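You operate a simulated robot arm through the tools that you are given. There is no shell and no other tool. Be economical: measure what you need, move in short steps, check, and stop when the job is done.

Carry out the task below with a simulated robot arm. There is one attempt and no reset: what you move stays moved.

Task
Take the brown lens out of its box and put the lid back on.
Fine: lens flat on the drawer unit, top drawer shut again, divider and card stay.

Only the result counts: the job must be done as asked and must still hold three seconds after the hand-in. Knocking over, shifting, dropping, spilling or breaking anything else fails it. Lids that push on must go on centred and level and be pressed home; caps that screw on are set level and turned clockwise until they are tight.

Robot
A 6-joint arm with a fingered hand, fixed in place. Base frame: the origin is at the foot of the arm, x ahead of it, y to its left, z up. Units: mm, degrees, N and s.
With the tool pointing down near the work surface it reaches from about 480 to 940 mm from the base axis. Its first joint turns from -166.0 to 166.0 degrees. Payload 5 kg.
The TCP is the grasp point between the finger pads, 43 mm short of the fingertips. In the tool frame z runs along the fingers and y along their closing line. The gripper opens to 144 mm. The gripper's body begins 50 mm behind the TCP. The gripper is a hand of 5 fingers: y runs from the thumb to the fingers, the wrist lies at [-21, -133, -233] in the tool frame, and closing takes about 1.5 s.
Orientation is that of the tool frame in the base frame, as [roll, pitch, yaw] about the fixed x, y, z axes, in that order (R = Rz(yaw) Ry(pitch) Rx(roll)). With the fingers straight down and the wrist toward the robot, the tool's x, y and z point along [0, 1, 0], [1, 0, 0] and [0, 0, -1] of the base frame.

Tools
- The arm moves only by the tool drive_tool. Its argument "moves" is a list of rows, each an object of numbers (a shift or turn left out is 0, a gripper value left out holds the last): "tx", "ty", "tz": the shift along the tool's x, y, z in mm; "rx", "ry", "rz": the turn, a rotation vector about the tool's x, y, z in degrees; "jaw": the opening, from 0 (shut) to 1 (fully open). In form: [{"tx": .., "ty": .., "tz": .., "rx": .., "ry": .., "rz": .., "jaw": ..}, ...]. A call has 1 to 20 rows; each row shifts and turns the commanded pose from where the row before left it, along the tool's axes as they then stand. A row lasts 0.2 s, in which the tool goes at most 50 mm and 8.6 degrees; a call with a longer step from one row to the next is refused whole, and so is a gripper value outside its range. Where a pose cannot be reached the arm comes as near as it can. A force on the tool above 40 N (or 10 N above the force at the start of the call, whichever is more), or a blocked arm, ends the call early, and 0.2 s more pass. Each finger travels about 72 mm/s and halts on what it meets, pressing with about 28 N; the grip force reading is that of the motor and also rises with nothing between the fingers. The clock runs only during rows and for 0.2 s after the last one: add rows that do not move to give the fingers time. It gives the time, the measured TCP pose, the force on the tool (base axes), the opening and the grip force at its end, in the units of the frame above (readings bear some noise), with the torque about the TCP (base axes, N m) and any sound that the robot's microphone picked up.
- Cameras (640 x 400 px; columns grow to the right, rows downward): "scene" is fixed at [219.8, 650.1, 1248.9]; the picture's right is [-0.97, -0.24, 0.00], its down [-0.08, 0.34, -0.94] and it looks along [0.22, -0.91, -0.35] (base axes); focal length 317 px, centre (320, 200). "wrist" rides on the gripper at [86, -108, -168] in the tool frame; the picture's right is [-0.80, 0.28, -0.53], its down [-0.54, -0.73, 0.42] and it looks along [-0.27, 0.63, 0.73] (tool axes); focal length 275 px, centre (320, 200).
- capture(camera): a new picture of that camera. No time passes.
- slide_trunk(by): slides the trunk up (or, below 0, down) by that many mm; the arm rides with it, the base frame stays. It gives what a move gives, with no picture.
- grasp_type(shape): the hand has 5 fingers and takes this shape, open, in about a second: jaw (thumb against the fingers, like two jaws); tri (thumb and two fingers); tip (a fingertip pinch); poke (one finger out to press); point (the index stretched); flat (the hand flat); cup (the hand cupped); fist (a fist). The gripper value then closes the fingers along that shape, each until it touches; the sizes above hold for jaw. It gives what a move gives, with no picture.
- locate(camera, pixels): for up to 12 pixels [column, row] of the newest picture of that camera ("zoom" is the newest enlarged one), the place [x, y, z] in the base frame of the surface seen there, good to about 2 mm. No time passes.
- enlarge(camera, box): a new picture of the part [left, top, right, bottom] of that camera's present view, enlarged. No time passes.
- close_job(): hands the job in; it is judged then, once.

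Go step by step. Measure first, check grasps and placings, and put right what went wrong. The budget is 80 turns and 34 pictures, counting those below and the enlarged ones. Unless the task says otherwise, let go and move clear before handing in.

The tools are called after "Request:" by a JSON object that holds its "fn" and its "kwargs". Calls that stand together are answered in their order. drive_tool: Moves the arm, as the interface text tells. Its arguments: {"type":"object","properties":{"moves":{"type":"array","items":{"type":"object","properties":{"tx":{"type":"number"},"ty":{"type":"number"},"tz":{"type":"number"},"rx":{"type":"number"},"ry":{"type":"number"},"rz":{"type":"number"},"jaw":{"type":"number"}}}}},"required":["moves"]} The other tools are called the same way: slide_trunk (by) slides the trunk up or down; grasp_type (shape) gives the hand a shape; capture (camera) takes a picture; locate (camera, pixels) gives the place of the surface under pixels of a picture; enlarge (camera, box) takes an enlarged picture of a part of a camera's view; close_job () hands the job in.

At the start:

```text
t: 0.0
ee_pos: [105.3, -526.4, 1041.8]
tool_rot: [-179.9, 0.0, 89.9]
wrist_force: [0.4, 0.6, -0.2]
moment: [0.0, -0.02, -0.02]
gripper_width: 143.9
grasp_force: 0.0
shape: jaw
trunk travel left (down, up): [-450.0, 140.0]
```

scene: 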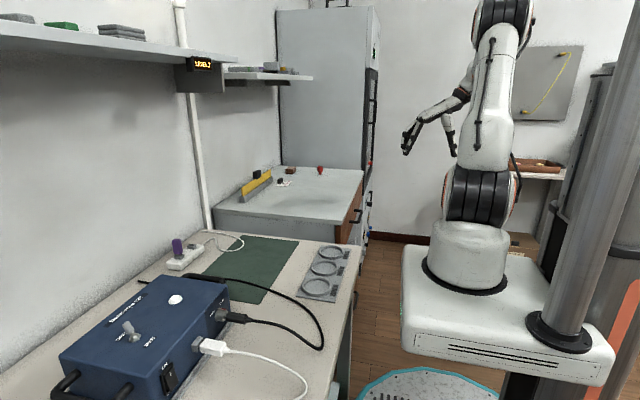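
wrist: 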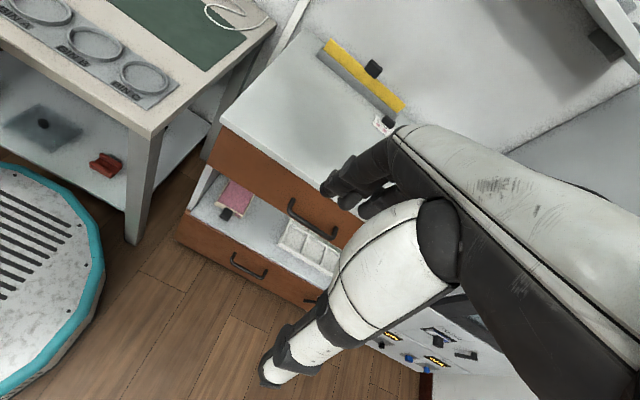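

The wrist view shows a drawer unit with brown fronts (around 290,210) and an opened lower drawer. I'll enlarge both views to find the lens and its box.

Request:
{"fn": "enlarge", "kwargs": {"camera": "scene", "box": [200, 140, 400, 265]}}

Request:
{"fn": "enlarge", "kwargs": {"camera": "wrist", "box": [160, 20, 460, 310]}}

```text
3.20 times, centred on (300, 202) of scene
```

zoom: 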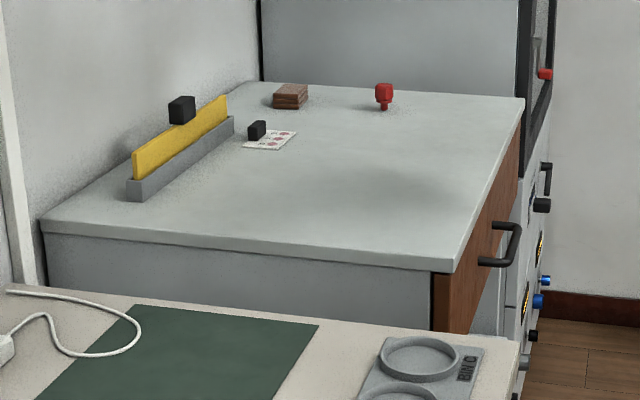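

```text
1.38 times, centred on (310, 165) of wrist
```

zoom: 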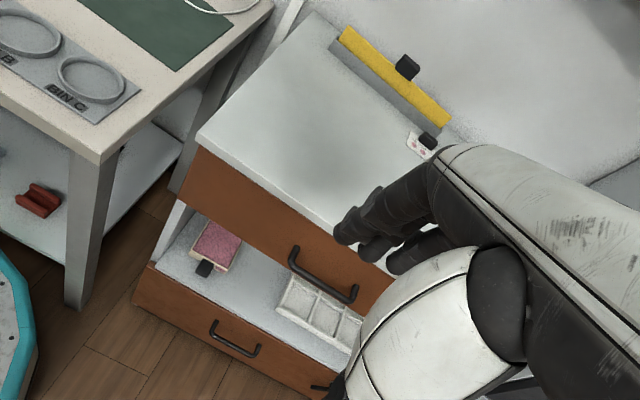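

The top drawer front has a bar handle and seems shut; the lens box is likely inside. I'll measure the unit.

Request:
{"fn": "locate", "kwargs": {"camera": "zoom", "pixels": [[200, 135], [312, 15], [340, 230], [290, 250], [355, 298], [195, 150], [215, 245], [205, 268], [310, 300], [215, 322], [255, 352], [160, 265]]}}

Request:
{"fn": "locate", "kwargs": {"camera": "scene", "pixels": [[213, 207], [340, 223], [363, 170], [289, 171], [320, 170], [280, 181], [285, 184], [257, 174], [258, 182], [358, 212], [352, 222], [243, 198]]}}

```text
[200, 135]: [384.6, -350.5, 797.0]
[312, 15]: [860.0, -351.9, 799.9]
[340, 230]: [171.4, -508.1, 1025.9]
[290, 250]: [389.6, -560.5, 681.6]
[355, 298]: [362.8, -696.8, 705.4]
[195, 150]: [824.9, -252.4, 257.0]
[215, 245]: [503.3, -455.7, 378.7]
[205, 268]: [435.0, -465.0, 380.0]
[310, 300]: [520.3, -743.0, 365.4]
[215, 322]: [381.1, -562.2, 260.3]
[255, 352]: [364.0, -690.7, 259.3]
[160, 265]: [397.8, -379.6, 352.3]
```

```text
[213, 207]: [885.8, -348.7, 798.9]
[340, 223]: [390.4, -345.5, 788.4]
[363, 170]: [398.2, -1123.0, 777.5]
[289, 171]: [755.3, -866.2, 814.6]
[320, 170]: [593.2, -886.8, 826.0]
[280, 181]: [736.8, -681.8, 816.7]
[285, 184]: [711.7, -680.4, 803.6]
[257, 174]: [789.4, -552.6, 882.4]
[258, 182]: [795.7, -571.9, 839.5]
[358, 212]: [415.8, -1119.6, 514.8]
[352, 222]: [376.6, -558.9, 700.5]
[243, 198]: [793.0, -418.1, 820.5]
```

The unit's top is at z≈800 with its front at x≈390; the handle bar is at about x 365, y −560…−700, z ~703. I'll take a closer look at the handle.

Request:
{"fn": "enlarge", "kwargs": {"camera": "wrist", "box": [270, 180, 360, 250]}}

```text
5.71 times, centred on (315, 215) of wrist
```

zoom: 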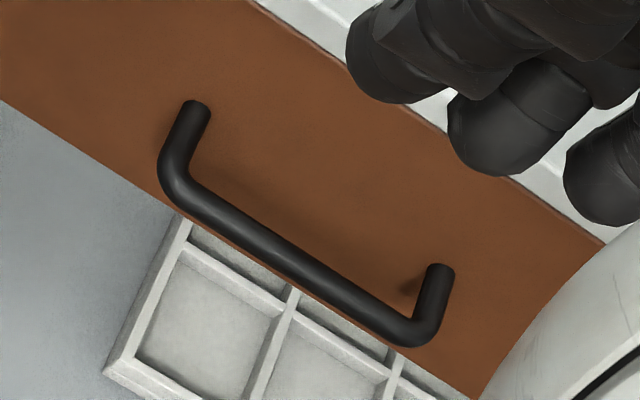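

Request:
{"fn": "locate", "kwargs": {"camera": "zoom", "pixels": [[192, 105], [170, 180], [200, 200], [240, 230], [300, 268], [360, 305], [405, 330], [438, 270], [100, 50], [300, 180], [20, 100], [270, 20]]}}

Request:
{"fn": "drive_tool", "kwargs": {"moves": [{"rx": -8.5}, {"rx": -8.5}, {"rx": -8.5}, {"rx": -8.5}, {"rx": -8.5}]}}

```text
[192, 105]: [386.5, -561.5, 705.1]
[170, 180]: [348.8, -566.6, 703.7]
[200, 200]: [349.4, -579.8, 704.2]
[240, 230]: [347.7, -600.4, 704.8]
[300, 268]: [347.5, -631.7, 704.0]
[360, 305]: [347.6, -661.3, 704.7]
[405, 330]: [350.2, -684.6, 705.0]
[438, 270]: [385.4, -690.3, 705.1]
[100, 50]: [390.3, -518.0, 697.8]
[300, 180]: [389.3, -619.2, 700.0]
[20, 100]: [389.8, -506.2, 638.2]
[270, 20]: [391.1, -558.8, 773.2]
```

```text
t: 1.2
ee_pos: [107.1, -527.3, 1042.7]
tool_rot: [137.3, 0.0, 90.0]
wrist_force: [0.6, 0.2, 0.6]
moment: [0.03, 0.01, -0.01]
gripper_width: 143.7
grasp_force: 0.1
shape: jaw
trunk travel left (down, up): [-450.0, 140.0]
```

Request:
{"fn": "locate", "kwargs": {"camera": "scene", "pixels": [[465, 288], [440, 270], [485, 190], [500, 40], [450, 340], [375, 380]]}}

Request:
{"fn": "drive_tool", "kwargs": {"moves": [{"rx": -8.5}, {"rx": -8.5}, {"rx": -8.5}, {"rx": -8.5}, {"rx": -8.5}, {"rx": -4.8}]}}

```text
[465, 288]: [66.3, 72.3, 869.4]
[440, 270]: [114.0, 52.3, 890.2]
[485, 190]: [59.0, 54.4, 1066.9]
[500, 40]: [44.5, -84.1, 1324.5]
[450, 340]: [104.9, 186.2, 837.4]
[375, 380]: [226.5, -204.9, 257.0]
```

```text
t: 2.6
ee_pos: [166.1, -676.9, 1138.6]
tool_rot: [90.2, -0.1, 90.1]
wrist_force: [0.5, -0.6, 0.0]
moment: [0.01, -0.04, 0.02]
gripper_width: 143.8
grasp_force: 0.1
shape: jaw
out of reach, approached as far as the arm can: row 1, 2, 3, 4, 5, 6
trunk travel left (down, up): [-450.0, 140.0]
```

The arm's foot is near z≈850, so I'll lower the trunk for horizontal work. First a null move to see where the commanded pose now is.

Request:
{"fn": "drive_tool", "kwargs": {"moves": [{"tx": -30, "tz": 10}, {"tx": -30, "tz": 10}]}}

Request:
{"fn": "slide_trunk", "kwargs": {"by": -150}}

```text
t: 3.2
ee_pos: [184.4, -740.0, 1140.4]
tool_rot: [90.0, 0.0, 90.1]
wrist_force: [-0.4, 0.3, 10.3]
moment: [-0.22, 0.85, 0.03]
gripper_width: 143.8
grasp_force: 0.2
shape: jaw
trunk travel left (down, up): [-450.0, 140.0]
```

```text
t: 5.0
ee_pos: [184.8, -736.5, 990.1]
tool_rot: [90.2, 0.0, 90.0]
wrist_force: [-0.4, -0.4, -0.7]
moment: [0.0, 0.04, 0.0]
gripper_width: 143.9
grasp_force: 0.0
shape: jaw
trunk travel left (down, up): [-300.0, 290.0]
```

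Request:
{"fn": "slide_trunk", "kwargs": {"by": -180}}

Request:
{"fn": "drive_tool", "kwargs": {"moves": [{"tx": 30, "ty": -25}, {"tx": 30, "ty": -25}, {"tx": 30, "ty": -30}, {"tx": 20, "ty": -30}]}}

Request:
{"fn": "capture", "kwargs": {"camera": "scene"}}

```text
t: 7.0
ee_pos: [184.2, -738.9, 808.9]
tool_rot: [90.2, 0.0, 89.9]
wrist_force: [-0.2, -0.7, -0.1]
moment: [-0.01, -0.01, -0.03]
gripper_width: 144.0
grasp_force: 0.2
shape: jaw
trunk travel left (down, up): [-120.0, 470.0]
```

```text
t: 8.0
ee_pos: [187.7, -700.3, 713.9]
tool_rot: [90.2, 0.0, 90.1]
wrist_force: [0.0, 0.0, 1.6]
moment: [-0.04, 0.08, 0.01]
gripper_width: 144.2
grasp_force: 0.0
shape: jaw
out of reach, approached as far as the arm can: row 2, 3, 4
trunk travel left (down, up): [-120.0, 470.0]
```

```text
28 pictures are left
```

scene: 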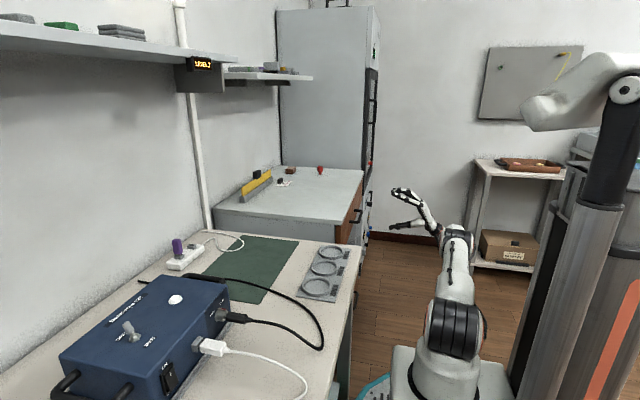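

The arm can't get closer to its axis with this tangential pose. I'll yaw the hand about 25° so its wrist lies farther out, then line up with the handle.

Request:
{"fn": "drive_tool", "kwargs": {"moves": [{"ry": 8.3, "tz": -5}, {"ry": 8.3}, {"ry": 8.4}]}}

```text
t: 8.8
ee_pos: [184.8, -667.1, 729.4]
tool_rot: [90.3, -0.3, 106.6]
wrist_force: [0.0, 0.3, 0.0]
moment: [0.0, -0.06, 0.02]
gripper_width: 144.0
grasp_force: 0.2
shape: jaw
out of reach, approached as far as the arm can: row 1, 2, 3
trunk travel left (down, up): [-120.0, 470.0]
```

Request:
{"fn": "drive_tool", "kwargs": {"moves": [{"tz": 31, "tx": 5, "ty": -10}, {"tz": 31, "tx": 5, "ty": -10}, {"tz": 31, "tx": 5, "ty": -10}]}}

```text
t: 9.6
ee_pos: [266.8, -663.2, 694.1]
tool_rot: [90.1, 0.0, 106.6]
wrist_force: [-0.7, 1.1, 0.4]
moment: [0.02, 0.0, -0.03]
gripper_width: 144.1
grasp_force: 0.0
shape: jaw
out of reach, approached as far as the arm can: row 1, 2, 3
trunk travel left (down, up): [-120.0, 470.0]
```

Within 40 mm of the handle's middle, which is still within the bar (y −575…−675). I'll advance and look.

Request:
{"fn": "drive_tool", "kwargs": {"moves": [{"tz": 20, "tx": 10, "ty": 3}, {"tz": 20, "tx": 10, "ty": 3}]}}

Request:
{"fn": "capture", "kwargs": {"camera": "wrist"}}

Request:
{"fn": "enlarge", "kwargs": {"camera": "scene", "box": [330, 160, 490, 260]}}

```text
t: 10.2
ee_pos: [298.6, -663.7, 691.8]
tool_rot: [90.2, -0.1, 106.6]
wrist_force: [-1.1, 0.3, 0.1]
moment: [0.02, 0.0, -0.01]
gripper_width: 144.0
grasp_force: 0.1
shape: jaw
out of reach, approached as far as the arm can: row 1, 2
trunk travel left (down, up): [-120.0, 470.0]
```

```text
27 pictures are left
```

wrist: 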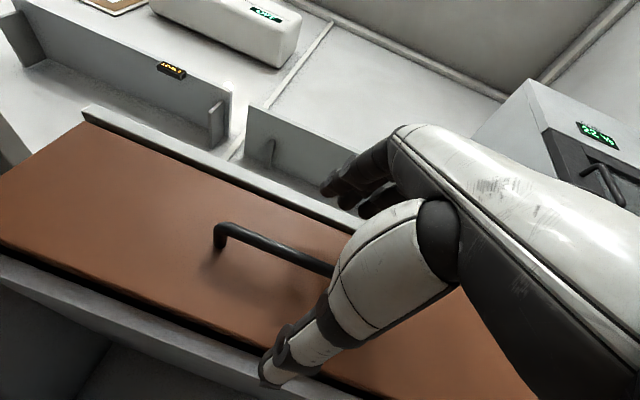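

```text
4.00 times, centred on (410, 210) of scene
```

zoom: 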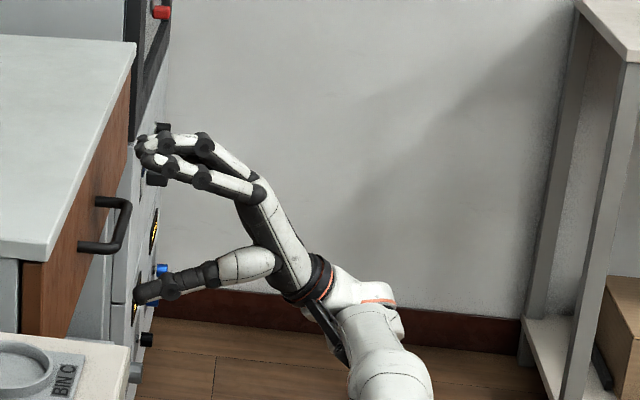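

Fingers are above the bar and thumb below. I'll advance ~30 mm, then close.

Request:
{"fn": "drive_tool", "kwargs": {"moves": [{"tz": 15, "tx": 4, "ty": 4}, {"tz": 15, "tx": 4, "ty": 4}, {}, {"jaw": 0.3}, {"jaw": 0.3}, {"jaw": 0.3}, {"jaw": 0.3}, {"jaw": 0.3}, {"jaw": 0.3}]}}

Request:
{"fn": "enlarge", "kwargs": {"camera": "scene", "box": [330, 170, 426, 230]}}

```text
t: 12.2
ee_pos: [326.1, -663.0, 697.3]
tool_rot: [90.3, -0.1, 106.6]
wrist_force: [0.2, 0.8, -0.1]
moment: [-0.01, -0.01, 0.0]
gripper_width: 43.5
grasp_force: 0.3
shape: jaw
out of reach, approached as far as the arm can: row 1, 2
trunk travel left (down, up): [-120.0, 470.0]
```

```text
6.67 times, centred on (378, 200) of scene
```

zoom: 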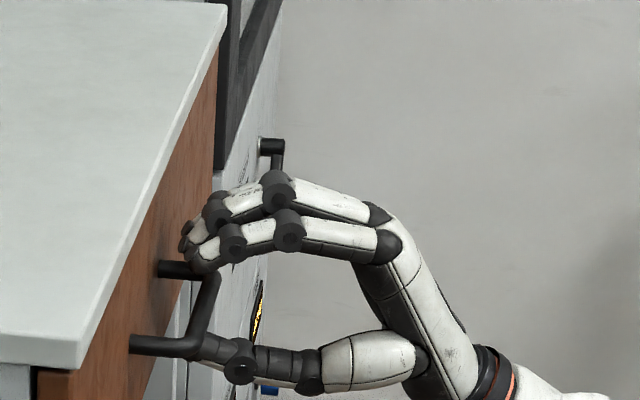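

The hand straddles the bar; close fully.

Request:
{"fn": "drive_tool", "kwargs": {"moves": [{"jaw": 0}, {"jaw": 0}, {"jaw": 0}, {"jaw": 0}, {"jaw": 0}]}}

```text
t: 13.3
ee_pos: [327.2, -663.7, 697.4]
tool_rot: [90.1, 0.0, 106.6]
wrist_force: [3.4, 1.2, 0.4]
moment: [-0.16, -0.07, -0.03]
gripper_width: 6.7
grasp_force: 27.9
shape: jaw
trunk travel left (down, up): [-120.0, 470.0]
```

Request:
{"fn": "drive_tool", "kwargs": {"moves": [{"tz": -9.6, "tx": 2.4}, {"tz": -9.6, "tx": 2.4}, {"tz": -9.6, "tx": 2.4}, {"tz": -9.6, "tx": 2.4}, {"tz": -9.6, "tx": 2.4}]}}

Request:
{"fn": "enlarge", "kwargs": {"camera": "scene", "box": [300, 150, 460, 250]}}

```text
t: 14.6
ee_pos: [279.4, -664.0, 697.2]
tool_rot: [90.1, 0.0, 106.5]
wrist_force: [1.1, 17.6, -3.6]
moment: [-0.3, 0.03, 0.49]
gripper_width: 6.7
grasp_force: 27.9
shape: jaw
trunk travel left (down, up): [-120.0, 470.0]
```

```text
4.00 times, centred on (380, 200) of scene
```

zoom: 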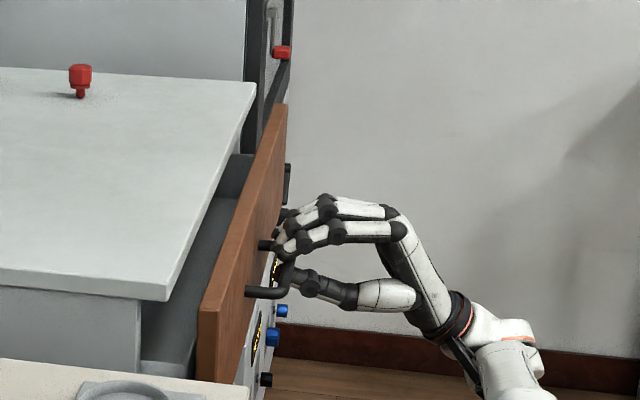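

Drawer has moved ~48 mm. I'll keep pulling, straight along −x.

Request:
{"fn": "drive_tool", "kwargs": {"moves": [{"tz": -14.4, "tx": 4.8}, {"tz": -14.4, "tx": 4.5}, {"tz": -14.4, "tx": 4.3}, {"tz": -14.4, "tx": 4.3}, {"tz": -14.4, "tx": 4.3}, {"tz": -14.4, "tx": 4.3}, {"tz": -14.4, "tx": 4.3}]}}

```text
t: 16.1
ee_pos: [171.2, -660.2, 696.7]
tool_rot: [90.3, -0.3, 106.4]
wrist_force: [-3.9, -21.2, -4.3]
moment: [0.07, 0.14, -0.53]
gripper_width: 6.8
grasp_force: 28.4
shape: jaw
out of reach, approached as far as the arm can: row 7
trunk travel left (down, up): [-120.0, 470.0]
```

Request:
{"fn": "enlarge", "kwargs": {"camera": "scene", "box": [300, 150, 460, 250]}}

```text
4.00 times, centred on (380, 200) of scene
```

zoom: 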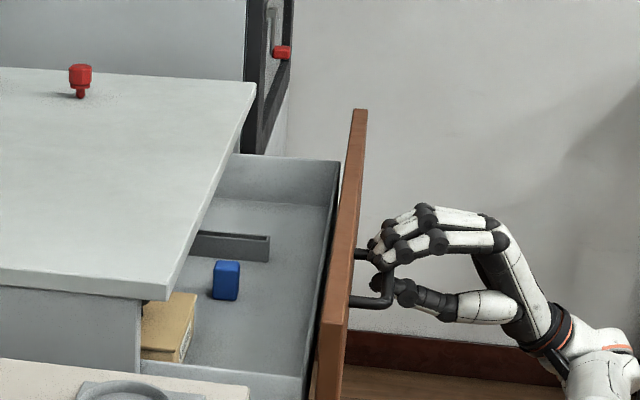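

I see a tan box, a blue block, and a divider. Let me measure and pull a bit more.

Request:
{"fn": "locate", "kwargs": {"camera": "zoom", "pixels": [[160, 305], [180, 310], [190, 330], [228, 265], [228, 290], [235, 245], [265, 240], [255, 260], [280, 210], [330, 170], [355, 120], [255, 320]]}}

Request:
{"fn": "drive_tool", "kwargs": {"moves": [{"tz": -9.6, "tx": 1.8}, {"tz": -9.6, "tx": 2.0}, {"tz": -9.6, "tx": 2.6}, {"tz": -9.6, "tx": 2.8}]}}

```text
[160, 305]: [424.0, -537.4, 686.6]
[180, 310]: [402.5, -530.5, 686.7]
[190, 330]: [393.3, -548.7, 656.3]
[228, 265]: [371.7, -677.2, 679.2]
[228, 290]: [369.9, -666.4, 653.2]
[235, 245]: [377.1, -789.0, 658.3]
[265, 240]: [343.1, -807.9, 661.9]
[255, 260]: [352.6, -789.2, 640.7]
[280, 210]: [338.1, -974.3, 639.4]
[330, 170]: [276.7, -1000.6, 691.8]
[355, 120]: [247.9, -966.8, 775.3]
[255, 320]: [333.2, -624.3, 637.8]
```

```text
t: 17.1
ee_pos: [146.5, -655.7, 696.8]
tool_rot: [90.1, -0.5, 106.4]
wrist_force: [1.9, -25.8, -9.7]
moment: [0.13, 0.31, -0.69]
gripper_width: 7.0
grasp_force: 28.2
shape: jaw
out of reach, approached as far as the arm can: row 3, 4
trunk travel left (down, up): [-120.0, 470.0]
```

Request:
{"fn": "drive_tool", "kwargs": {"moves": [{"tz": -9, "tx": -1.5}, {"tz": -9, "tx": -1.5}, {"tz": -9.6, "tx": 1}, {"tz": -9.6, "tx": 1}, {"tz": -9.6, "tx": 1}]}}

```text
t: 18.4
ee_pos: [146.1, -655.6, 697.1]
tool_rot: [90.1, -0.5, 106.4]
wrist_force: [1.3, -24.5, -11.4]
moment: [0.09, 0.38, -0.65]
gripper_width: 6.8
grasp_force: 28.2
shape: jaw
out of reach, approached as far as the arm can: row 1, 2, 3, 4, 5
trunk travel left (down, up): [-120.0, 470.0]
```

The arm is at a limit here. I'll release and back out, outward to −y.

Request:
{"fn": "drive_tool", "kwargs": {"moves": [{"jaw": 1}, {"jaw": 1}, {"jaw": 1}, {"jaw": 1}, {"jaw": 1}, {"jaw": 1}, {"jaw": 1}, {"jaw": 1}, {"jaw": 1}]}}

Request:
{"fn": "drive_tool", "kwargs": {"moves": [{"tz": -10, "tx": -15}, {"tz": -15, "tx": -15}, {"tz": -20, "tx": -15}]}}

```text
t: 20.4
ee_pos: [146.0, -653.6, 698.2]
tool_rot: [90.1, -0.4, 106.4]
wrist_force: [0.2, 0.3, 0.1]
moment: [-0.01, 0.02, 0.01]
gripper_width: 143.6
grasp_force: 0.1
shape: jaw
trunk travel left (down, up): [-120.0, 470.0]
```

```text
t: 21.1
ee_pos: [146.7, -655.3, 699.5]
tool_rot: [90.1, -0.4, 106.3]
wrist_force: [0.2, 1.1, -0.3]
moment: [0.0, 0.0, 0.0]
gripper_width: 143.3
grasp_force: 0.1
shape: jaw
out of reach, approached as far as the arm can: row 1, 2, 3
trunk travel left (down, up): [-120.0, 470.0]
```

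Request:
{"fn": "drive_tool", "kwargs": {"moves": [{"ry": -5}, {"ry": -5}, {"tz": -10}, {"tz": -10}]}}

```text
t: 22.1
ee_pos: [120.2, -688.0, 695.2]
tool_rot: [90.1, -0.1, 96.4]
wrist_force: [1.1, -0.3, -0.1]
moment: [0.0, -0.03, 0.05]
gripper_width: 143.7
grasp_force: 0.0
shape: jaw
out of reach, approached as far as the arm can: row 1, 2, 4
trunk travel left (down, up): [-120.0, 470.0]
```

Request:
{"fn": "drive_tool", "kwargs": {"moves": [{"ry": -6.4, "tz": -5}, {"tz": -15, "tx": -5}, {"tz": -15, "tx": -5}]}}

Request:
{"fn": "slide_trunk", "kwargs": {"by": 250}}

Request:
{"fn": "drive_tool", "kwargs": {"moves": [{"rx": 8.5}, {"rx": 8.5}, {"rx": 8.5}, {"rx": 8.5}, {"rx": 8.5}, {"rx": 8.5}, {"rx": 8.5}, {"rx": 8.5}, {"rx": 8.5}, {"rx": 8.5}, {"rx": 5}]}}

Request:
{"fn": "capture", "kwargs": {"camera": "wrist"}}

```text
t: 22.9
ee_pos: [83.4, -702.0, 702.1]
tool_rot: [90.1, -0.1, 90.1]
wrist_force: [0.6, 0.1, -1.0]
moment: [0.01, -0.08, 0.07]
gripper_width: 143.9
grasp_force: 0.0
shape: jaw
out of reach, approached as far as the arm can: row 1, 2, 3
trunk travel left (down, up): [-120.0, 470.0]
```

```text
t: 25.5
ee_pos: [83.1, -703.1, 951.5]
tool_rot: [90.1, 0.0, 90.0]
wrist_force: [0.7, 0.2, -0.6]
moment: [0.01, -0.02, 0.0]
gripper_width: 143.8
grasp_force: 0.1
shape: jaw
trunk travel left (down, up): [-370.0, 220.0]
```

```text
t: 27.9
ee_pos: [82.3, -703.3, 952.7]
tool_rot: [-179.7, 0.1, 90.1]
wrist_force: [-0.1, 0.2, 0.4]
moment: [0.0, 0.0, -0.03]
gripper_width: 143.8
grasp_force: 0.1
shape: jaw
trunk travel left (down, up): [-370.0, 220.0]
```

```text
22 pictures are left
```

wrist: 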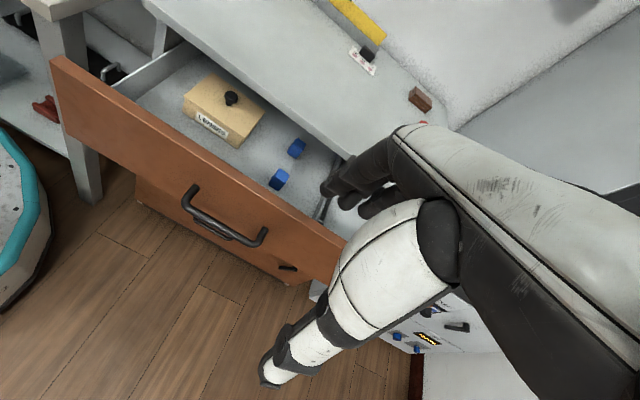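

The drawer is open: a wooden box with a black knob on its lid, labelled "LENSES", and two blue blocks. I'll zoom and measure.

Request:
{"fn": "enlarge", "kwargs": {"camera": "wrist", "box": [90, 50, 350, 220]}}

Request:
{"fn": "locate", "kwargs": {"camera": "wrist", "pixels": [[185, 97], [208, 77], [265, 108], [240, 145], [231, 97], [231, 104], [295, 148], [278, 180], [120, 95], [200, 145], [60, 60], [335, 165]]}}

```text
2.35 times, centred on (220, 135) of wrist
```

zoom: 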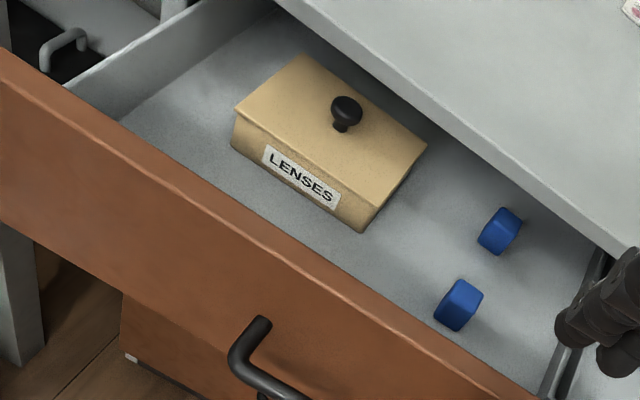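

```text
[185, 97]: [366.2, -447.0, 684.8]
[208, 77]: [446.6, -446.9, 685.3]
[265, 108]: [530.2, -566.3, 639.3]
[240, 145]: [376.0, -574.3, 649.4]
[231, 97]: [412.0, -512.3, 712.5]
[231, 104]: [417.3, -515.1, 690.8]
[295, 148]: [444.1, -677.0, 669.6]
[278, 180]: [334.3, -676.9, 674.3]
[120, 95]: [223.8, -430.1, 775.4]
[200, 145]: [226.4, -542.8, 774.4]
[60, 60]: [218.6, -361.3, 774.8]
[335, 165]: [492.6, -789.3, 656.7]
```

The box (x 366–447, y −447…−574, lid top z 685) is still half under the unit's top. I'll hook closed fingers inside the drawer front (inner edge x≈228, top z 775) and pull it further.

Request:
{"fn": "drive_tool", "kwargs": {"moves": [{"ty": 40, "tx": 15, "jaw": 0}, {"ty": 40, "tx": 15}, {"ty": 40, "tx": 15}, {"ty": 40, "tx": 15}, {"ty": 25, "tx": 8}, {}, {}, {}]}}

Request:
{"fn": "drive_tool", "kwargs": {"moves": [{"tz": 30}, {"tz": 30}, {"tz": 30}, {}]}}

Request:
{"fn": "capture", "kwargs": {"camera": "scene"}}

```text
t: 29.7
ee_pos: [268.1, -633.8, 951.7]
tool_rot: [-179.9, -0.1, 90.1]
wrist_force: [-0.5, -0.4, -0.5]
moment: [-0.02, -0.02, 0.01]
gripper_width: 0.2
grasp_force: 28.0
shape: jaw
trunk travel left (down, up): [-370.0, 220.0]
```

```text
t: 30.7
ee_pos: [269.6, -634.3, 861.3]
tool_rot: [-179.8, 0.0, 90.1]
wrist_force: [0.2, 0.4, -0.4]
moment: [0.02, 0.01, -0.01]
gripper_width: 0.0
grasp_force: 28.2
shape: jaw
trunk travel left (down, up): [-370.0, 220.0]
```

```text
20 pictures are left
```

scene: 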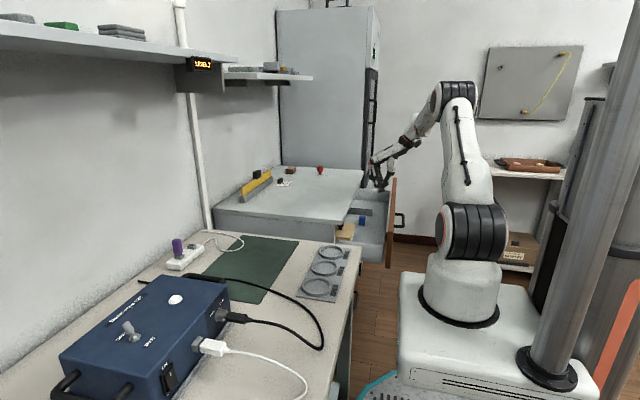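

Request:
{"fn": "drive_tool", "kwargs": {"moves": [{"tz": 30}, {"tz": 30}, {"tz": 30}, {"tz": 25}, {}]}}

Request:
{"fn": "drive_tool", "kwargs": {"moves": [{"ty": -10}, {"ty": -10}, {"ty": -10}, {"ty": -10}, {"ty": -10}, {"ty": -10}]}}

Request:
{"fn": "enlarge", "kwargs": {"camera": "scene", "box": [320, 140, 480, 250]}}

```text
t: 31.9
ee_pos: [266.5, -633.2, 745.9]
tool_rot: [-179.8, 0.0, 90.1]
wrist_force: [2.3, 0.1, 0.2]
moment: [-0.01, 0.09, 0.01]
gripper_width: 0.1
grasp_force: 28.0
shape: jaw
trunk travel left (down, up): [-370.0, 220.0]
```

```text
t: 33.3
ee_pos: [205.6, -635.7, 745.9]
tool_rot: [-179.8, 0.0, 90.1]
wrist_force: [1.1, -0.1, 0.4]
moment: [-0.01, 0.11, -0.03]
gripper_width: 0.3
grasp_force: 27.9
shape: jaw
trunk travel left (down, up): [-370.0, 220.0]
```

```text
3.64 times, centred on (400, 195) of scene
```

zoom: 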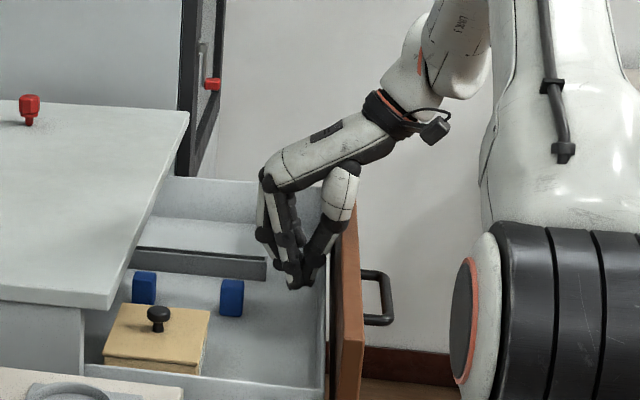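

The thumb is drawing the drawer out nicely. Continue.

Request:
{"fn": "drive_tool", "kwargs": {"moves": [{"ty": -12}, {"ty": -12}, {"ty": -12}, {"ty": -12}, {"ty": -12}, {"ty": -12}, {"ty": -12}, {"ty": -12}, {"ty": -10}]}}

Request:
{"fn": "enlarge", "kwargs": {"camera": "scene", "box": [320, 140, 480, 250]}}

```text
t: 35.1
ee_pos: [123.7, -634.4, 749.3]
tool_rot: [179.4, -0.4, 90.2]
wrist_force: [25.8, 1.1, 5.1]
moment: [0.04, 0.8, -0.17]
gripper_width: 0.2
grasp_force: 28.0
shape: jaw
trunk travel left (down, up): [-370.0, 220.0]
stopped in row 9: the force on the tool passed its limit at 46 N (the readings are from after the stop); the commanded pose is now the measured one
```

```text
3.64 times, centred on (400, 195) of scene
```

zoom: 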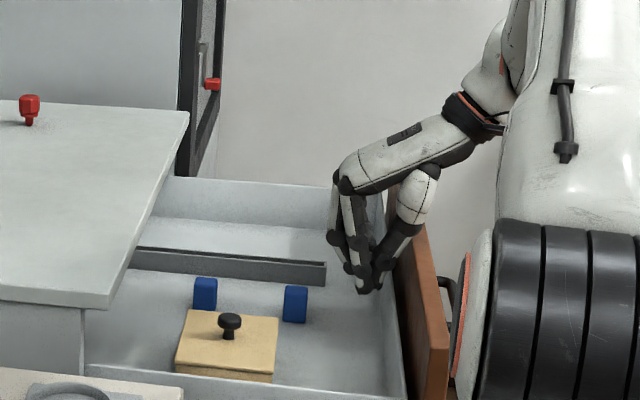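

The drawer reached its stop and the box is clear. I'll ease off, lift up, and measure.

Request:
{"fn": "drive_tool", "kwargs": {"moves": [{"ty": 12}, {"ty": 8}, {"tz": -40}, {"tz": -40}, {"tz": -40}, {"tz": -40}, {"tz": -20, "jaw": 1}, {"ty": 20}, {"ty": 20}, {}]}}

Request:
{"fn": "enlarge", "kwargs": {"camera": "scene", "box": [340, 185, 436, 245]}}

```text
t: 37.3
ee_pos: [179.2, -634.9, 930.7]
tool_rot: [179.6, -0.3, 90.2]
wrist_force: [-0.4, 1.0, 0.9]
moment: [0.02, 0.0, -0.03]
gripper_width: 143.7
grasp_force: 0.0
shape: jaw
trunk travel left (down, up): [-370.0, 220.0]
```

```text
6.67 times, centred on (388, 215) of scene
```

zoom: 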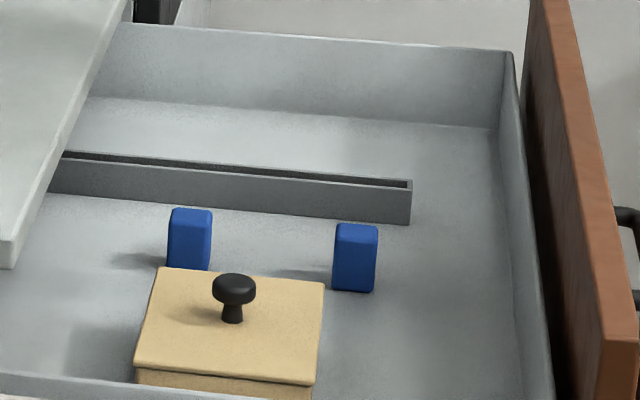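

Request:
{"fn": "locate", "kwargs": {"camera": "zoom", "pixels": [[160, 272], [322, 287], [136, 365], [313, 380], [234, 278], [233, 298], [232, 318], [190, 225], [355, 235], [410, 185], [70, 160], [590, 100]]}}

Request:
{"fn": "capture", "kwargs": {"camera": "wrist"}}

```text
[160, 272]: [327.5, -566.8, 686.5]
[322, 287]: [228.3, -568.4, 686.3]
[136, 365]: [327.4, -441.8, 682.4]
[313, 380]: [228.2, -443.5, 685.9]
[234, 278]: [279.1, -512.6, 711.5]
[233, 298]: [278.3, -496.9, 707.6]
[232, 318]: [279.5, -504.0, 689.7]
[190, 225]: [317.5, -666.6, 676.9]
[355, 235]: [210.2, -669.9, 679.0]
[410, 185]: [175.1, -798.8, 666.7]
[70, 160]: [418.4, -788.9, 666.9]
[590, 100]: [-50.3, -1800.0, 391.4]
```

```text
16 pictures are left
```

wrist: 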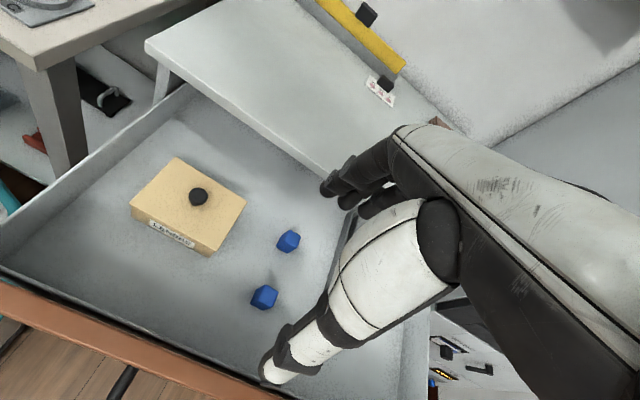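

The box is now at x 228–328, y −442…−568, its knob at (278.5, −505) with top z≈712. I'll go above the knob, half-closed, and descend.

Request:
{"fn": "drive_tool", "kwargs": {"moves": [{"ty": 25, "tx": 33, "jaw": 0.45}, {"ty": 25, "tx": 33}, {"ty": 25, "tx": 33}, {"ty": 24, "tx": 31}, {"tz": 30}, {"tz": 30}, {"tz": 30}, {"tz": 30}, {}]}}

```text
t: 39.3
ee_pos: [276.9, -504.7, 810.6]
tool_rot: [179.6, -0.2, 90.3]
wrist_force: [0.1, -0.3, -0.2]
moment: [0.02, 0.01, 0.03]
gripper_width: 65.4
grasp_force: 0.0
shape: jaw
trunk travel left (down, up): [-370.0, 220.0]
```

Request:
{"fn": "drive_tool", "kwargs": {"moves": [{"rx": 0.4, "rz": 0.3, "tz": 25, "ty": 1}, {"tz": 25}, {"tz": 15}, {"tz": 10}, {}]}}

Request:
{"fn": "enlarge", "kwargs": {"camera": "scene", "box": [340, 175, 436, 245]}}

```text
t: 40.5
ee_pos: [278.3, -505.1, 735.3]
tool_rot: [-180.0, -0.3, 89.8]
wrist_force: [0.2, 0.8, 0.9]
moment: [0.01, -0.02, -0.01]
gripper_width: 64.9
grasp_force: 0.0
shape: jaw
trunk travel left (down, up): [-370.0, 220.0]
```

```text
5.71 times, centred on (388, 210) of scene
```

zoom: 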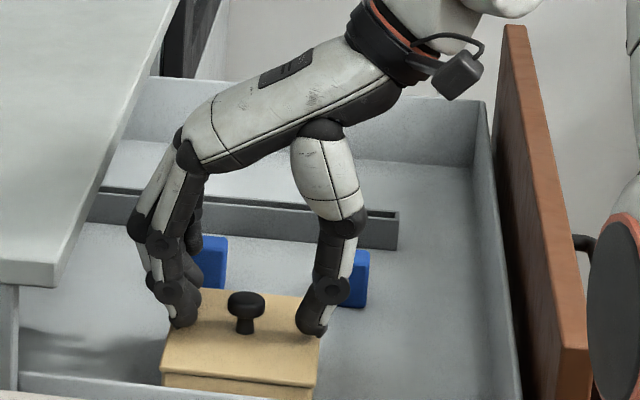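

The tips straddle the knob just above the lid. Close.

Request:
{"fn": "drive_tool", "kwargs": {"moves": [{"tz": 1, "jaw": 0}, {}, {}, {}, {}, {}]}}

```text
t: 41.9
ee_pos: [278.0, -504.4, 734.4]
tool_rot: [179.9, -0.3, 89.9]
wrist_force: [-0.4, -0.1, -0.5]
moment: [0.01, 0.0, 0.04]
gripper_width: 16.1
grasp_force: 27.9
shape: jaw
trunk travel left (down, up): [-370.0, 220.0]
heard: snap
```

Grip holds at 16 mm. Lift slowly and check.

Request:
{"fn": "drive_tool", "kwargs": {"moves": [{"tz": -3}, {"tz": -4}, {"tz": -6}, {"tz": -10}, {"tz": -15}, {"tz": -20}]}}

Request:
{"fn": "enlarge", "kwargs": {"camera": "scene", "box": [340, 165, 436, 245]}}

```text
t: 43.3
ee_pos: [278.3, -503.3, 790.9]
tool_rot: [180.0, -0.2, 89.8]
wrist_force: [0.1, -0.3, -0.8]
moment: [0.02, 0.0, 0.0]
gripper_width: 16.0
grasp_force: 27.9
shape: jaw
trunk travel left (down, up): [-370.0, 220.0]
```

```text
5.00 times, centred on (388, 205) of scene
```

zoom: 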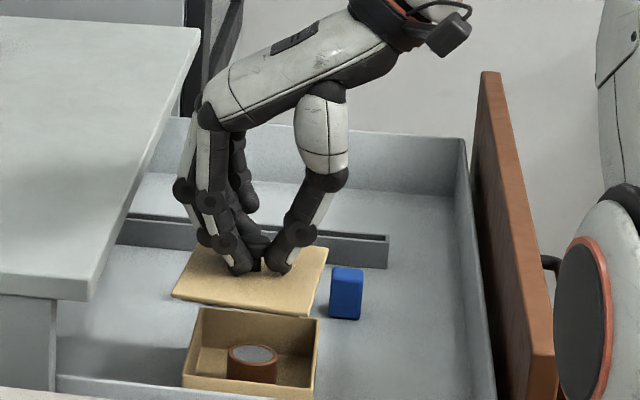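

The lid is off; a brown cylinder lens sits in the box. I'll raise and carry the lid to the unit's top at about (490, −505).

Request:
{"fn": "drive_tool", "kwargs": {"moves": [{"tz": -25}, {"tz": -25}, {"tz": -25}, {"tz": -25}, {"tz": -10}, {"ty": 20}, {"ty": 30}, {"ty": 30}, {"ty": 30}, {"ty": 30}, {"ty": 30}, {"ty": 25}, {"ty": 15}, {}]}}

Request:
{"fn": "enlarge", "kwargs": {"camera": "scene", "box": [280, 130, 440, 250]}}

```text
t: 46.3
ee_pos: [488.4, -505.9, 900.4]
tool_rot: [-179.9, -0.3, 89.9]
wrist_force: [0.2, -0.2, -0.7]
moment: [0.01, 0.01, -0.01]
gripper_width: 15.9
grasp_force: 27.7
shape: jaw
trunk travel left (down, up): [-370.0, 220.0]
```

```text
3.33 times, centred on (360, 190) of scene
```

zoom: 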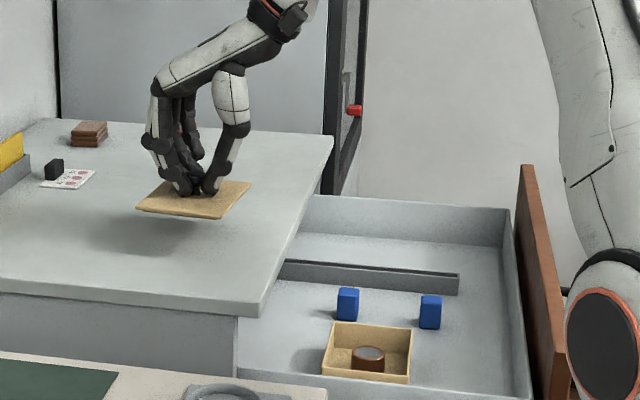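

I'll measure the lid's attitude and the lens from this picture.

Request:
{"fn": "locate", "kwargs": {"camera": "zoom", "pixels": [[139, 208], [217, 216], [249, 183], [165, 183], [368, 354], [355, 356], [382, 356], [368, 348], [368, 366], [410, 378], [334, 324], [410, 330]]}}

```text
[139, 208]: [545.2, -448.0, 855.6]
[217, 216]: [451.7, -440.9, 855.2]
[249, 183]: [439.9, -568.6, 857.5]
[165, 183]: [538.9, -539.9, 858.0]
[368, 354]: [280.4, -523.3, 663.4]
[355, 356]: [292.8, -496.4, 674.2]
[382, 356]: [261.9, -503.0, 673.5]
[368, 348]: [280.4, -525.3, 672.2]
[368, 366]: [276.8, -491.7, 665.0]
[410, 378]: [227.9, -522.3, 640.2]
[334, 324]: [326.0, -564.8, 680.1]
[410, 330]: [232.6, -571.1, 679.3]
```

The lid hangs level but yawed about −5°. I'll undo that with the tool and lower it until it touches.

Request:
{"fn": "drive_tool", "kwargs": {"moves": [{"rz": -5, "tz": 10}, {"tz": 15}, {"tz": 8}, {"tz": 4}, {}]}}

Request:
{"fn": "drive_tool", "kwargs": {"moves": [{"tz": 3}, {"tz": 2}, {"tz": 2}, {}]}}

```text
t: 47.5
ee_pos: [489.2, -504.3, 864.8]
tool_rot: [-180.0, -0.3, 94.9]
wrist_force: [0.4, -0.1, -0.3]
moment: [0.01, 0.02, -0.02]
gripper_width: 16.0
grasp_force: 28.4
shape: jaw
trunk travel left (down, up): [-370.0, 220.0]
```

```text
t: 48.5
ee_pos: [489.4, -504.6, 857.0]
tool_rot: [179.9, -0.3, 94.9]
wrist_force: [-0.3, 0.2, -0.5]
moment: [-0.02, -0.02, -0.01]
gripper_width: 16.1
grasp_force: 27.8
shape: jaw
trunk travel left (down, up): [-370.0, 220.0]
```

Request:
{"fn": "drive_tool", "kwargs": {"moves": [{"tz": 1.5}, {"tz": 1.5}, {}]}}

```text
t: 49.3
ee_pos: [489.7, -504.8, 854.5]
tool_rot: [-180.0, -0.3, 94.9]
wrist_force: [-0.1, -0.1, -0.1]
moment: [0.0, 0.0, 0.0]
gripper_width: 16.2
grasp_force: 28.0
shape: jaw
trunk travel left (down, up): [-370.0, 220.0]
```

Request:
{"fn": "drive_tool", "kwargs": {"moves": [{"tz": 1.5}, {"tz": 1}, {}]}}

```text
t: 50.1
ee_pos: [490.0, -505.0, 851.5]
tool_rot: [-179.9, -0.2, 94.9]
wrist_force: [-0.8, 0.0, -0.1]
moment: [0.03, 0.01, 0.01]
gripper_width: 16.1
grasp_force: 28.4
shape: jaw
trunk travel left (down, up): [-370.0, 220.0]
```

Request:
{"fn": "drive_tool", "kwargs": {"moves": [{"tz": 1}, {"tz": 1}, {}]}}

Request:
{"fn": "enlarge", "kwargs": {"camera": "scene", "box": [300, 165, 364, 205]}}

```text
t: 50.9
ee_pos: [488.2, -505.3, 848.6]
tool_rot: [180.0, -0.3, 95.0]
wrist_force: [-0.1, 0.0, -0.2]
moment: [-0.02, 0.03, -0.01]
gripper_width: 16.1
grasp_force: 27.8
shape: jaw
trunk travel left (down, up): [-370.0, 220.0]
```

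```text
10.00 times, centred on (332, 185) of scene
```

zoom: 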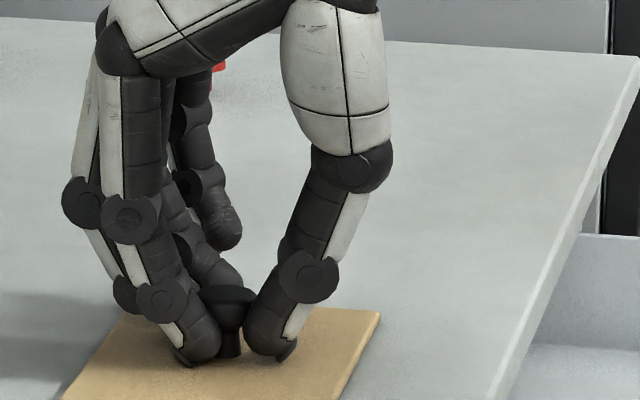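

Request:
{"fn": "locate", "kwargs": {"camera": "zoom", "pixels": [[360, 315], [340, 385], [130, 335], [100, 390], [250, 390], [450, 350], [230, 292]]}}

Request:
{"fn": "drive_tool", "kwargs": {"moves": [{"tz": 1}, {"tz": 1}, {}]}}

```text
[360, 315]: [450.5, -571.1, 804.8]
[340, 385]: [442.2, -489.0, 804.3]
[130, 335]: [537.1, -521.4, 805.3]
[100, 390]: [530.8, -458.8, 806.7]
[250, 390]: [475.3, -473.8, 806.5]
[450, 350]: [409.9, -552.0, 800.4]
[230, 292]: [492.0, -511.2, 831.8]
```

```text
t: 51.7
ee_pos: [488.6, -504.4, 849.6]
tool_rot: [-180.0, -0.2, 94.9]
wrist_force: [-0.6, -1.2, 2.9]
moment: [-0.07, -0.02, -0.01]
gripper_width: 16.5
grasp_force: 27.7
shape: jaw
trunk travel left (down, up): [-370.0, 220.0]
```

Lid touches down (2.9 N). Release, rise, and view the box from the wrist camera.

Request:
{"fn": "drive_tool", "kwargs": {"moves": [{"jaw": 0.45}, {}, {}, {}, {"tz": -20}, {"tz": -30}, {"rz": 5, "tz": -30}, {"ty": -45, "tx": -15}, {"ty": -45, "tx": -15}, {"ty": -45, "tx": -15}, {"ty": -45, "tx": -15}, {"ty": -45, "tx": -15}, {"ty": -45, "tx": -10}, {"ty": -35}, {}]}}

Request:
{"fn": "enlarge", "kwargs": {"camera": "wrist", "box": [60, 80, 380, 280]}}

```text
t: 54.9
ee_pos: [181.6, -589.2, 928.6]
tool_rot: [180.0, -0.3, 89.8]
wrist_force: [-0.5, -0.2, -0.6]
moment: [0.0, 0.0, -0.01]
gripper_width: 64.6
grasp_force: 0.1
shape: jaw
trunk travel left (down, up): [-370.0, 220.0]
```

```text
2.00 times, centred on (220, 180) of wrist
```

zoom: 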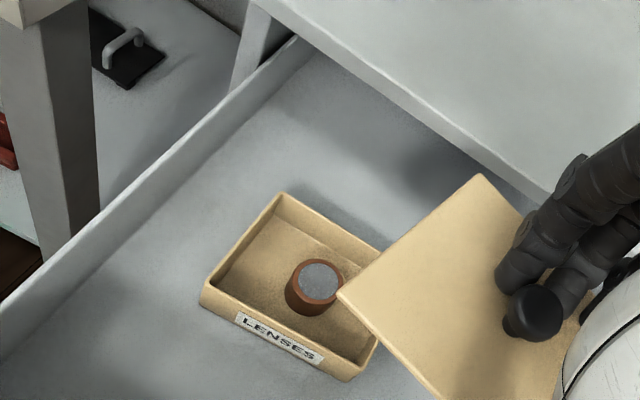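

Unexpected: the lid is still hanging at the hand (knob at zoom (530,310)) although the fingers opened. Look closer.

Request:
{"fn": "enlarge", "kwargs": {"camera": "scene", "box": [350, 120, 446, 200]}}

```text
5.00 times, centred on (398, 160) of scene
```

zoom: 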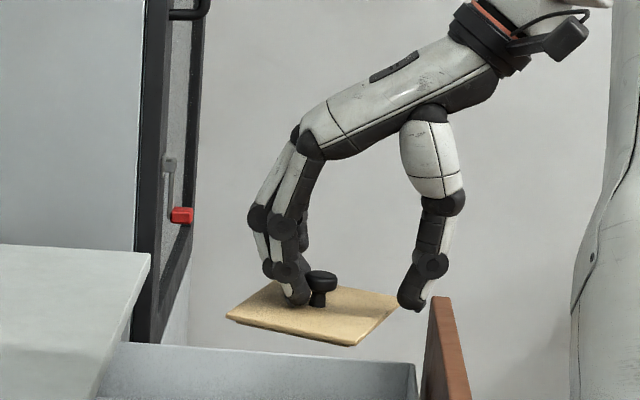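

Request:
{"fn": "locate", "kwargs": {"camera": "zoom", "pixels": [[322, 275], [317, 300], [230, 315], [355, 343], [398, 297], [278, 284], [298, 300], [288, 270], [268, 267], [415, 305]]}}

Request:
{"fn": "enlarge", "kwargs": {"camera": "wrist", "box": [220, 150, 390, 260]}}

```text
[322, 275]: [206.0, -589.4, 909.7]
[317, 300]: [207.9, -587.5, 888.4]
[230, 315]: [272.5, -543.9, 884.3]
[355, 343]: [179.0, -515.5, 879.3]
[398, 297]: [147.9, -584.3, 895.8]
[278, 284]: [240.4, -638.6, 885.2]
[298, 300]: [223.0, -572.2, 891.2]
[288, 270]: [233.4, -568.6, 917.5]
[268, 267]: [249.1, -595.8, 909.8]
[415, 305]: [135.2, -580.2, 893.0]
```

```text
3.64 times, centred on (305, 205) of wrist
```

zoom: 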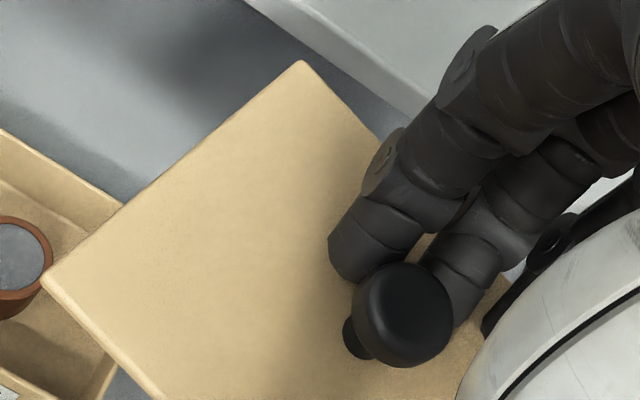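

The knob clings to the index and middle finger pads. I'll take the lid back over the unit top, squaring its ~17° yaw, and set it down again.

Request:
{"fn": "drive_tool", "kwargs": {"moves": [{"ty": 40, "tz": -5}, {"ty": 40}, {"ty": 40}, {"ty": 40}, {"ty": 40}, {"ty": 40}, {"ty": 40}, {"rz": -6}, {"rz": -6}, {"rz": -5}, {"tz": 25}, {"tz": 25}, {"tz": 15}, {"tz": 8}, {}]}}

Request:
{"fn": "drive_tool", "kwargs": {"moves": [{"tz": 3}, {"tz": 2}, {"tz": 2}, {"tz": 2}, {}]}}

```text
t: 58.1
ee_pos: [464.6, -590.0, 860.0]
tool_rot: [179.8, -0.3, 106.9]
wrist_force: [-0.7, -0.4, 0.3]
moment: [0.0, 0.01, 0.0]
gripper_width: 64.5
grasp_force: 0.0
shape: jaw
trunk travel left (down, up): [-370.0, 220.0]
```

```text
t: 59.3
ee_pos: [462.6, -590.7, 851.0]
tool_rot: [-180.0, -0.2, 107.0]
wrist_force: [0.1, 0.6, 0.1]
moment: [-0.01, 0.01, 0.0]
gripper_width: 64.7
grasp_force: 0.0
shape: jaw
trunk travel left (down, up): [-370.0, 220.0]
```

Request:
{"fn": "drive_tool", "kwargs": {"moves": [{"tz": 1.5}, {"tz": 1.5}, {"jaw": 1}, {}, {}, {}, {}]}}

Request:
{"fn": "enlarge", "kwargs": {"camera": "scene", "box": [290, 145, 386, 205]}}

```text
t: 60.9
ee_pos: [462.7, -590.8, 848.6]
tool_rot: [-179.9, -0.3, 106.9]
wrist_force: [-1.4, -0.4, -0.3]
moment: [0.02, 0.02, 0.01]
gripper_width: 143.8
grasp_force: 0.1
shape: jaw
trunk travel left (down, up): [-370.0, 220.0]
```

```text
6.67 times, centred on (338, 175) of scene
```

zoom: 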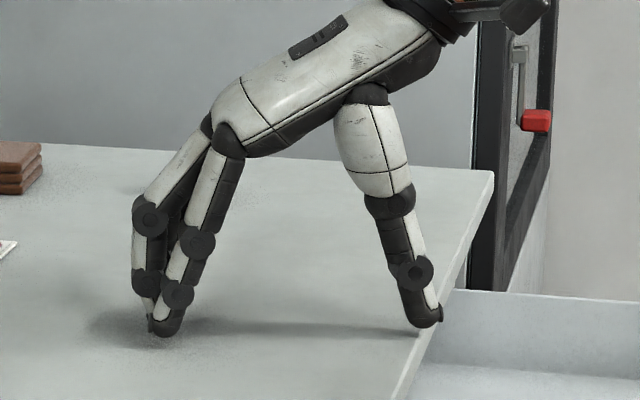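

The lid isn't in the hand any more. Check the full scene.

Request:
{"fn": "capture", "kwargs": {"camera": "scene"}}

```text
7 pictures are left
```

scene: 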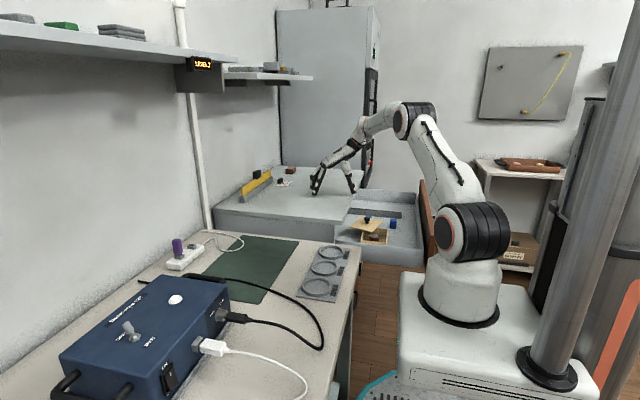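

The lid has dropped back into the drawer near (367,222). Zoom there.

Request:
{"fn": "enlarge", "kwargs": {"camera": "scene", "box": [338, 200, 418, 250]}}

```text
8.00 times, centred on (378, 225) of scene
```

zoom: 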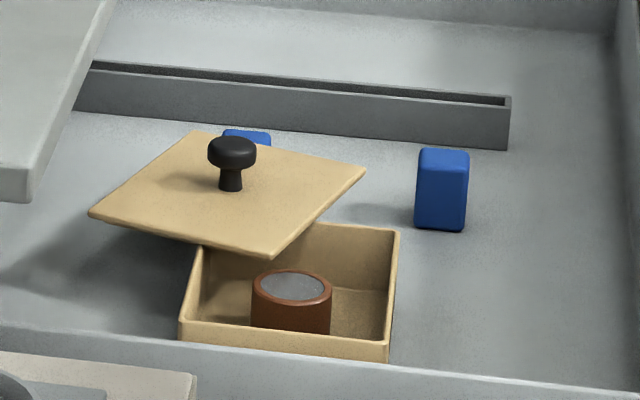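

The lid rests on the box's corner and, it seems, the rear blue block; nothing has toppled. Measure all.

Request:
{"fn": "locate", "kwargs": {"camera": "zoom", "pixels": [[195, 133], [365, 170], [270, 256], [92, 212], [232, 145], [230, 185], [248, 134], [441, 155], [291, 270], [255, 288], [330, 290], [292, 308]]}}

```text
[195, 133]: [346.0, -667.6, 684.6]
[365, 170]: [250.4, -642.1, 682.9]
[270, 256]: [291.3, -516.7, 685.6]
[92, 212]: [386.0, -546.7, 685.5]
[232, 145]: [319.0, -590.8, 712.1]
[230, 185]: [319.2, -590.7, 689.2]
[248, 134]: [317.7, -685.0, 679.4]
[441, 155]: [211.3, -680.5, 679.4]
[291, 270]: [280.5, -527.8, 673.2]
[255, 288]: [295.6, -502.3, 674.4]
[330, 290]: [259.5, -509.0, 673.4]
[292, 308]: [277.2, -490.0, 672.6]
```

The lid lies level (z≈685) on box rim and block, knob at (319, −591), yaw −17°. Earlier my fingertips were hooked under the knob's cap; I'll grip the cap itself this time, with the hand turned so that fingers close along y.

Request:
{"fn": "drive_tool", "kwargs": {"moves": [{"tz": -40}, {"tz": -40}, {"tz": -20, "jaw": 0.45}, {"rz": 8.3}, {"rz": 8.3}, {"rz": 8.3}, {"rz": 8.3}, {"rz": 8.3}, {"rz": 8.3}, {"rz": 8.3}, {"rz": 8.3}, {"rz": 8.3}, {"rz": 8.3}, {"rz": 8.3}, {"rz": 8.3}, {"rz": 8.3}, {"rz": 8.3}, {"rz": 8.3}, {}]}}

```text
t: 64.9
ee_pos: [463.4, -589.6, 947.6]
tool_rot: [-179.7, 0.1, -17.8]
wrist_force: [1.3, -1.4, -0.7]
moment: [-0.02, 0.04, -0.01]
gripper_width: 65.2
grasp_force: 0.0
shape: jaw
trunk travel left (down, up): [-370.0, 220.0]
```

Request:
{"fn": "drive_tool", "kwargs": {"moves": [{"tx": -34.3, "ty": 11.4}, {"tx": -34.3, "ty": 11.4}, {"tx": -34.3, "ty": 11.4}, {"tx": -34.1, "ty": 11.3}, {"tz": 30}, {"tz": 30}, {"tz": 30}, {"tz": 30}, {"tz": 30}, {"tz": 20}, {}]}}

```text
t: 67.3
ee_pos: [318.9, -591.2, 777.6]
tool_rot: [-179.8, 0.1, -17.5]
wrist_force: [-0.1, 0.0, 0.1]
moment: [0.04, -0.02, -0.02]
gripper_width: 65.0
grasp_force: 0.0
shape: jaw
trunk travel left (down, up): [-370.0, 220.0]
```

Request:
{"fn": "drive_tool", "kwargs": {"moves": [{"tz": 15, "ty": 2}, {"tz": 12}, {"tz": 9}, {}, {"jaw": 0}, {}, {}, {}, {}, {}]}}

```text
t: 69.5
ee_pos: [317.3, -592.9, 742.3]
tool_rot: [-179.7, 0.1, -17.8]
wrist_force: [-0.8, 1.1, 1.4]
moment: [-0.06, 0.02, -0.02]
gripper_width: 10.9
grasp_force: 27.8
shape: jaw
trunk travel left (down, up): [-370.0, 220.0]
```

Request:
{"fn": "drive_tool", "kwargs": {"moves": [{"tz": -4}, {"tz": -6}, {"tz": -10}, {}]}}

Request:
{"fn": "enlarge", "kwargs": {"camera": "scene", "box": [338, 190, 418, 250]}}

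```text
t: 70.5
ee_pos: [317.6, -593.8, 763.5]
tool_rot: [-179.8, 0.1, -17.6]
wrist_force: [-0.3, 0.0, -0.5]
moment: [0.02, 0.01, -0.06]
gripper_width: 10.1
grasp_force: 27.6
shape: jaw
trunk travel left (down, up): [-370.0, 220.0]
```

```text
6.67 times, centred on (378, 220) of scene
```

zoom: 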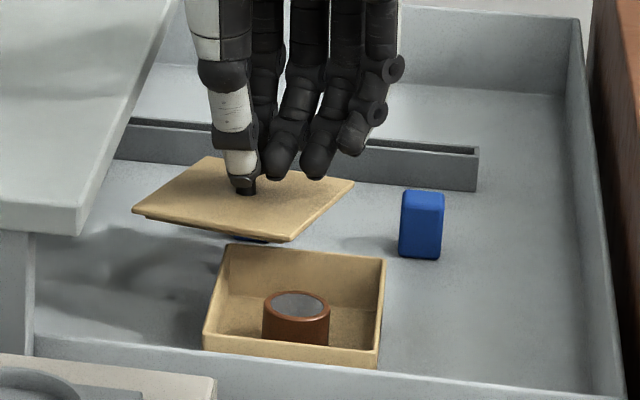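

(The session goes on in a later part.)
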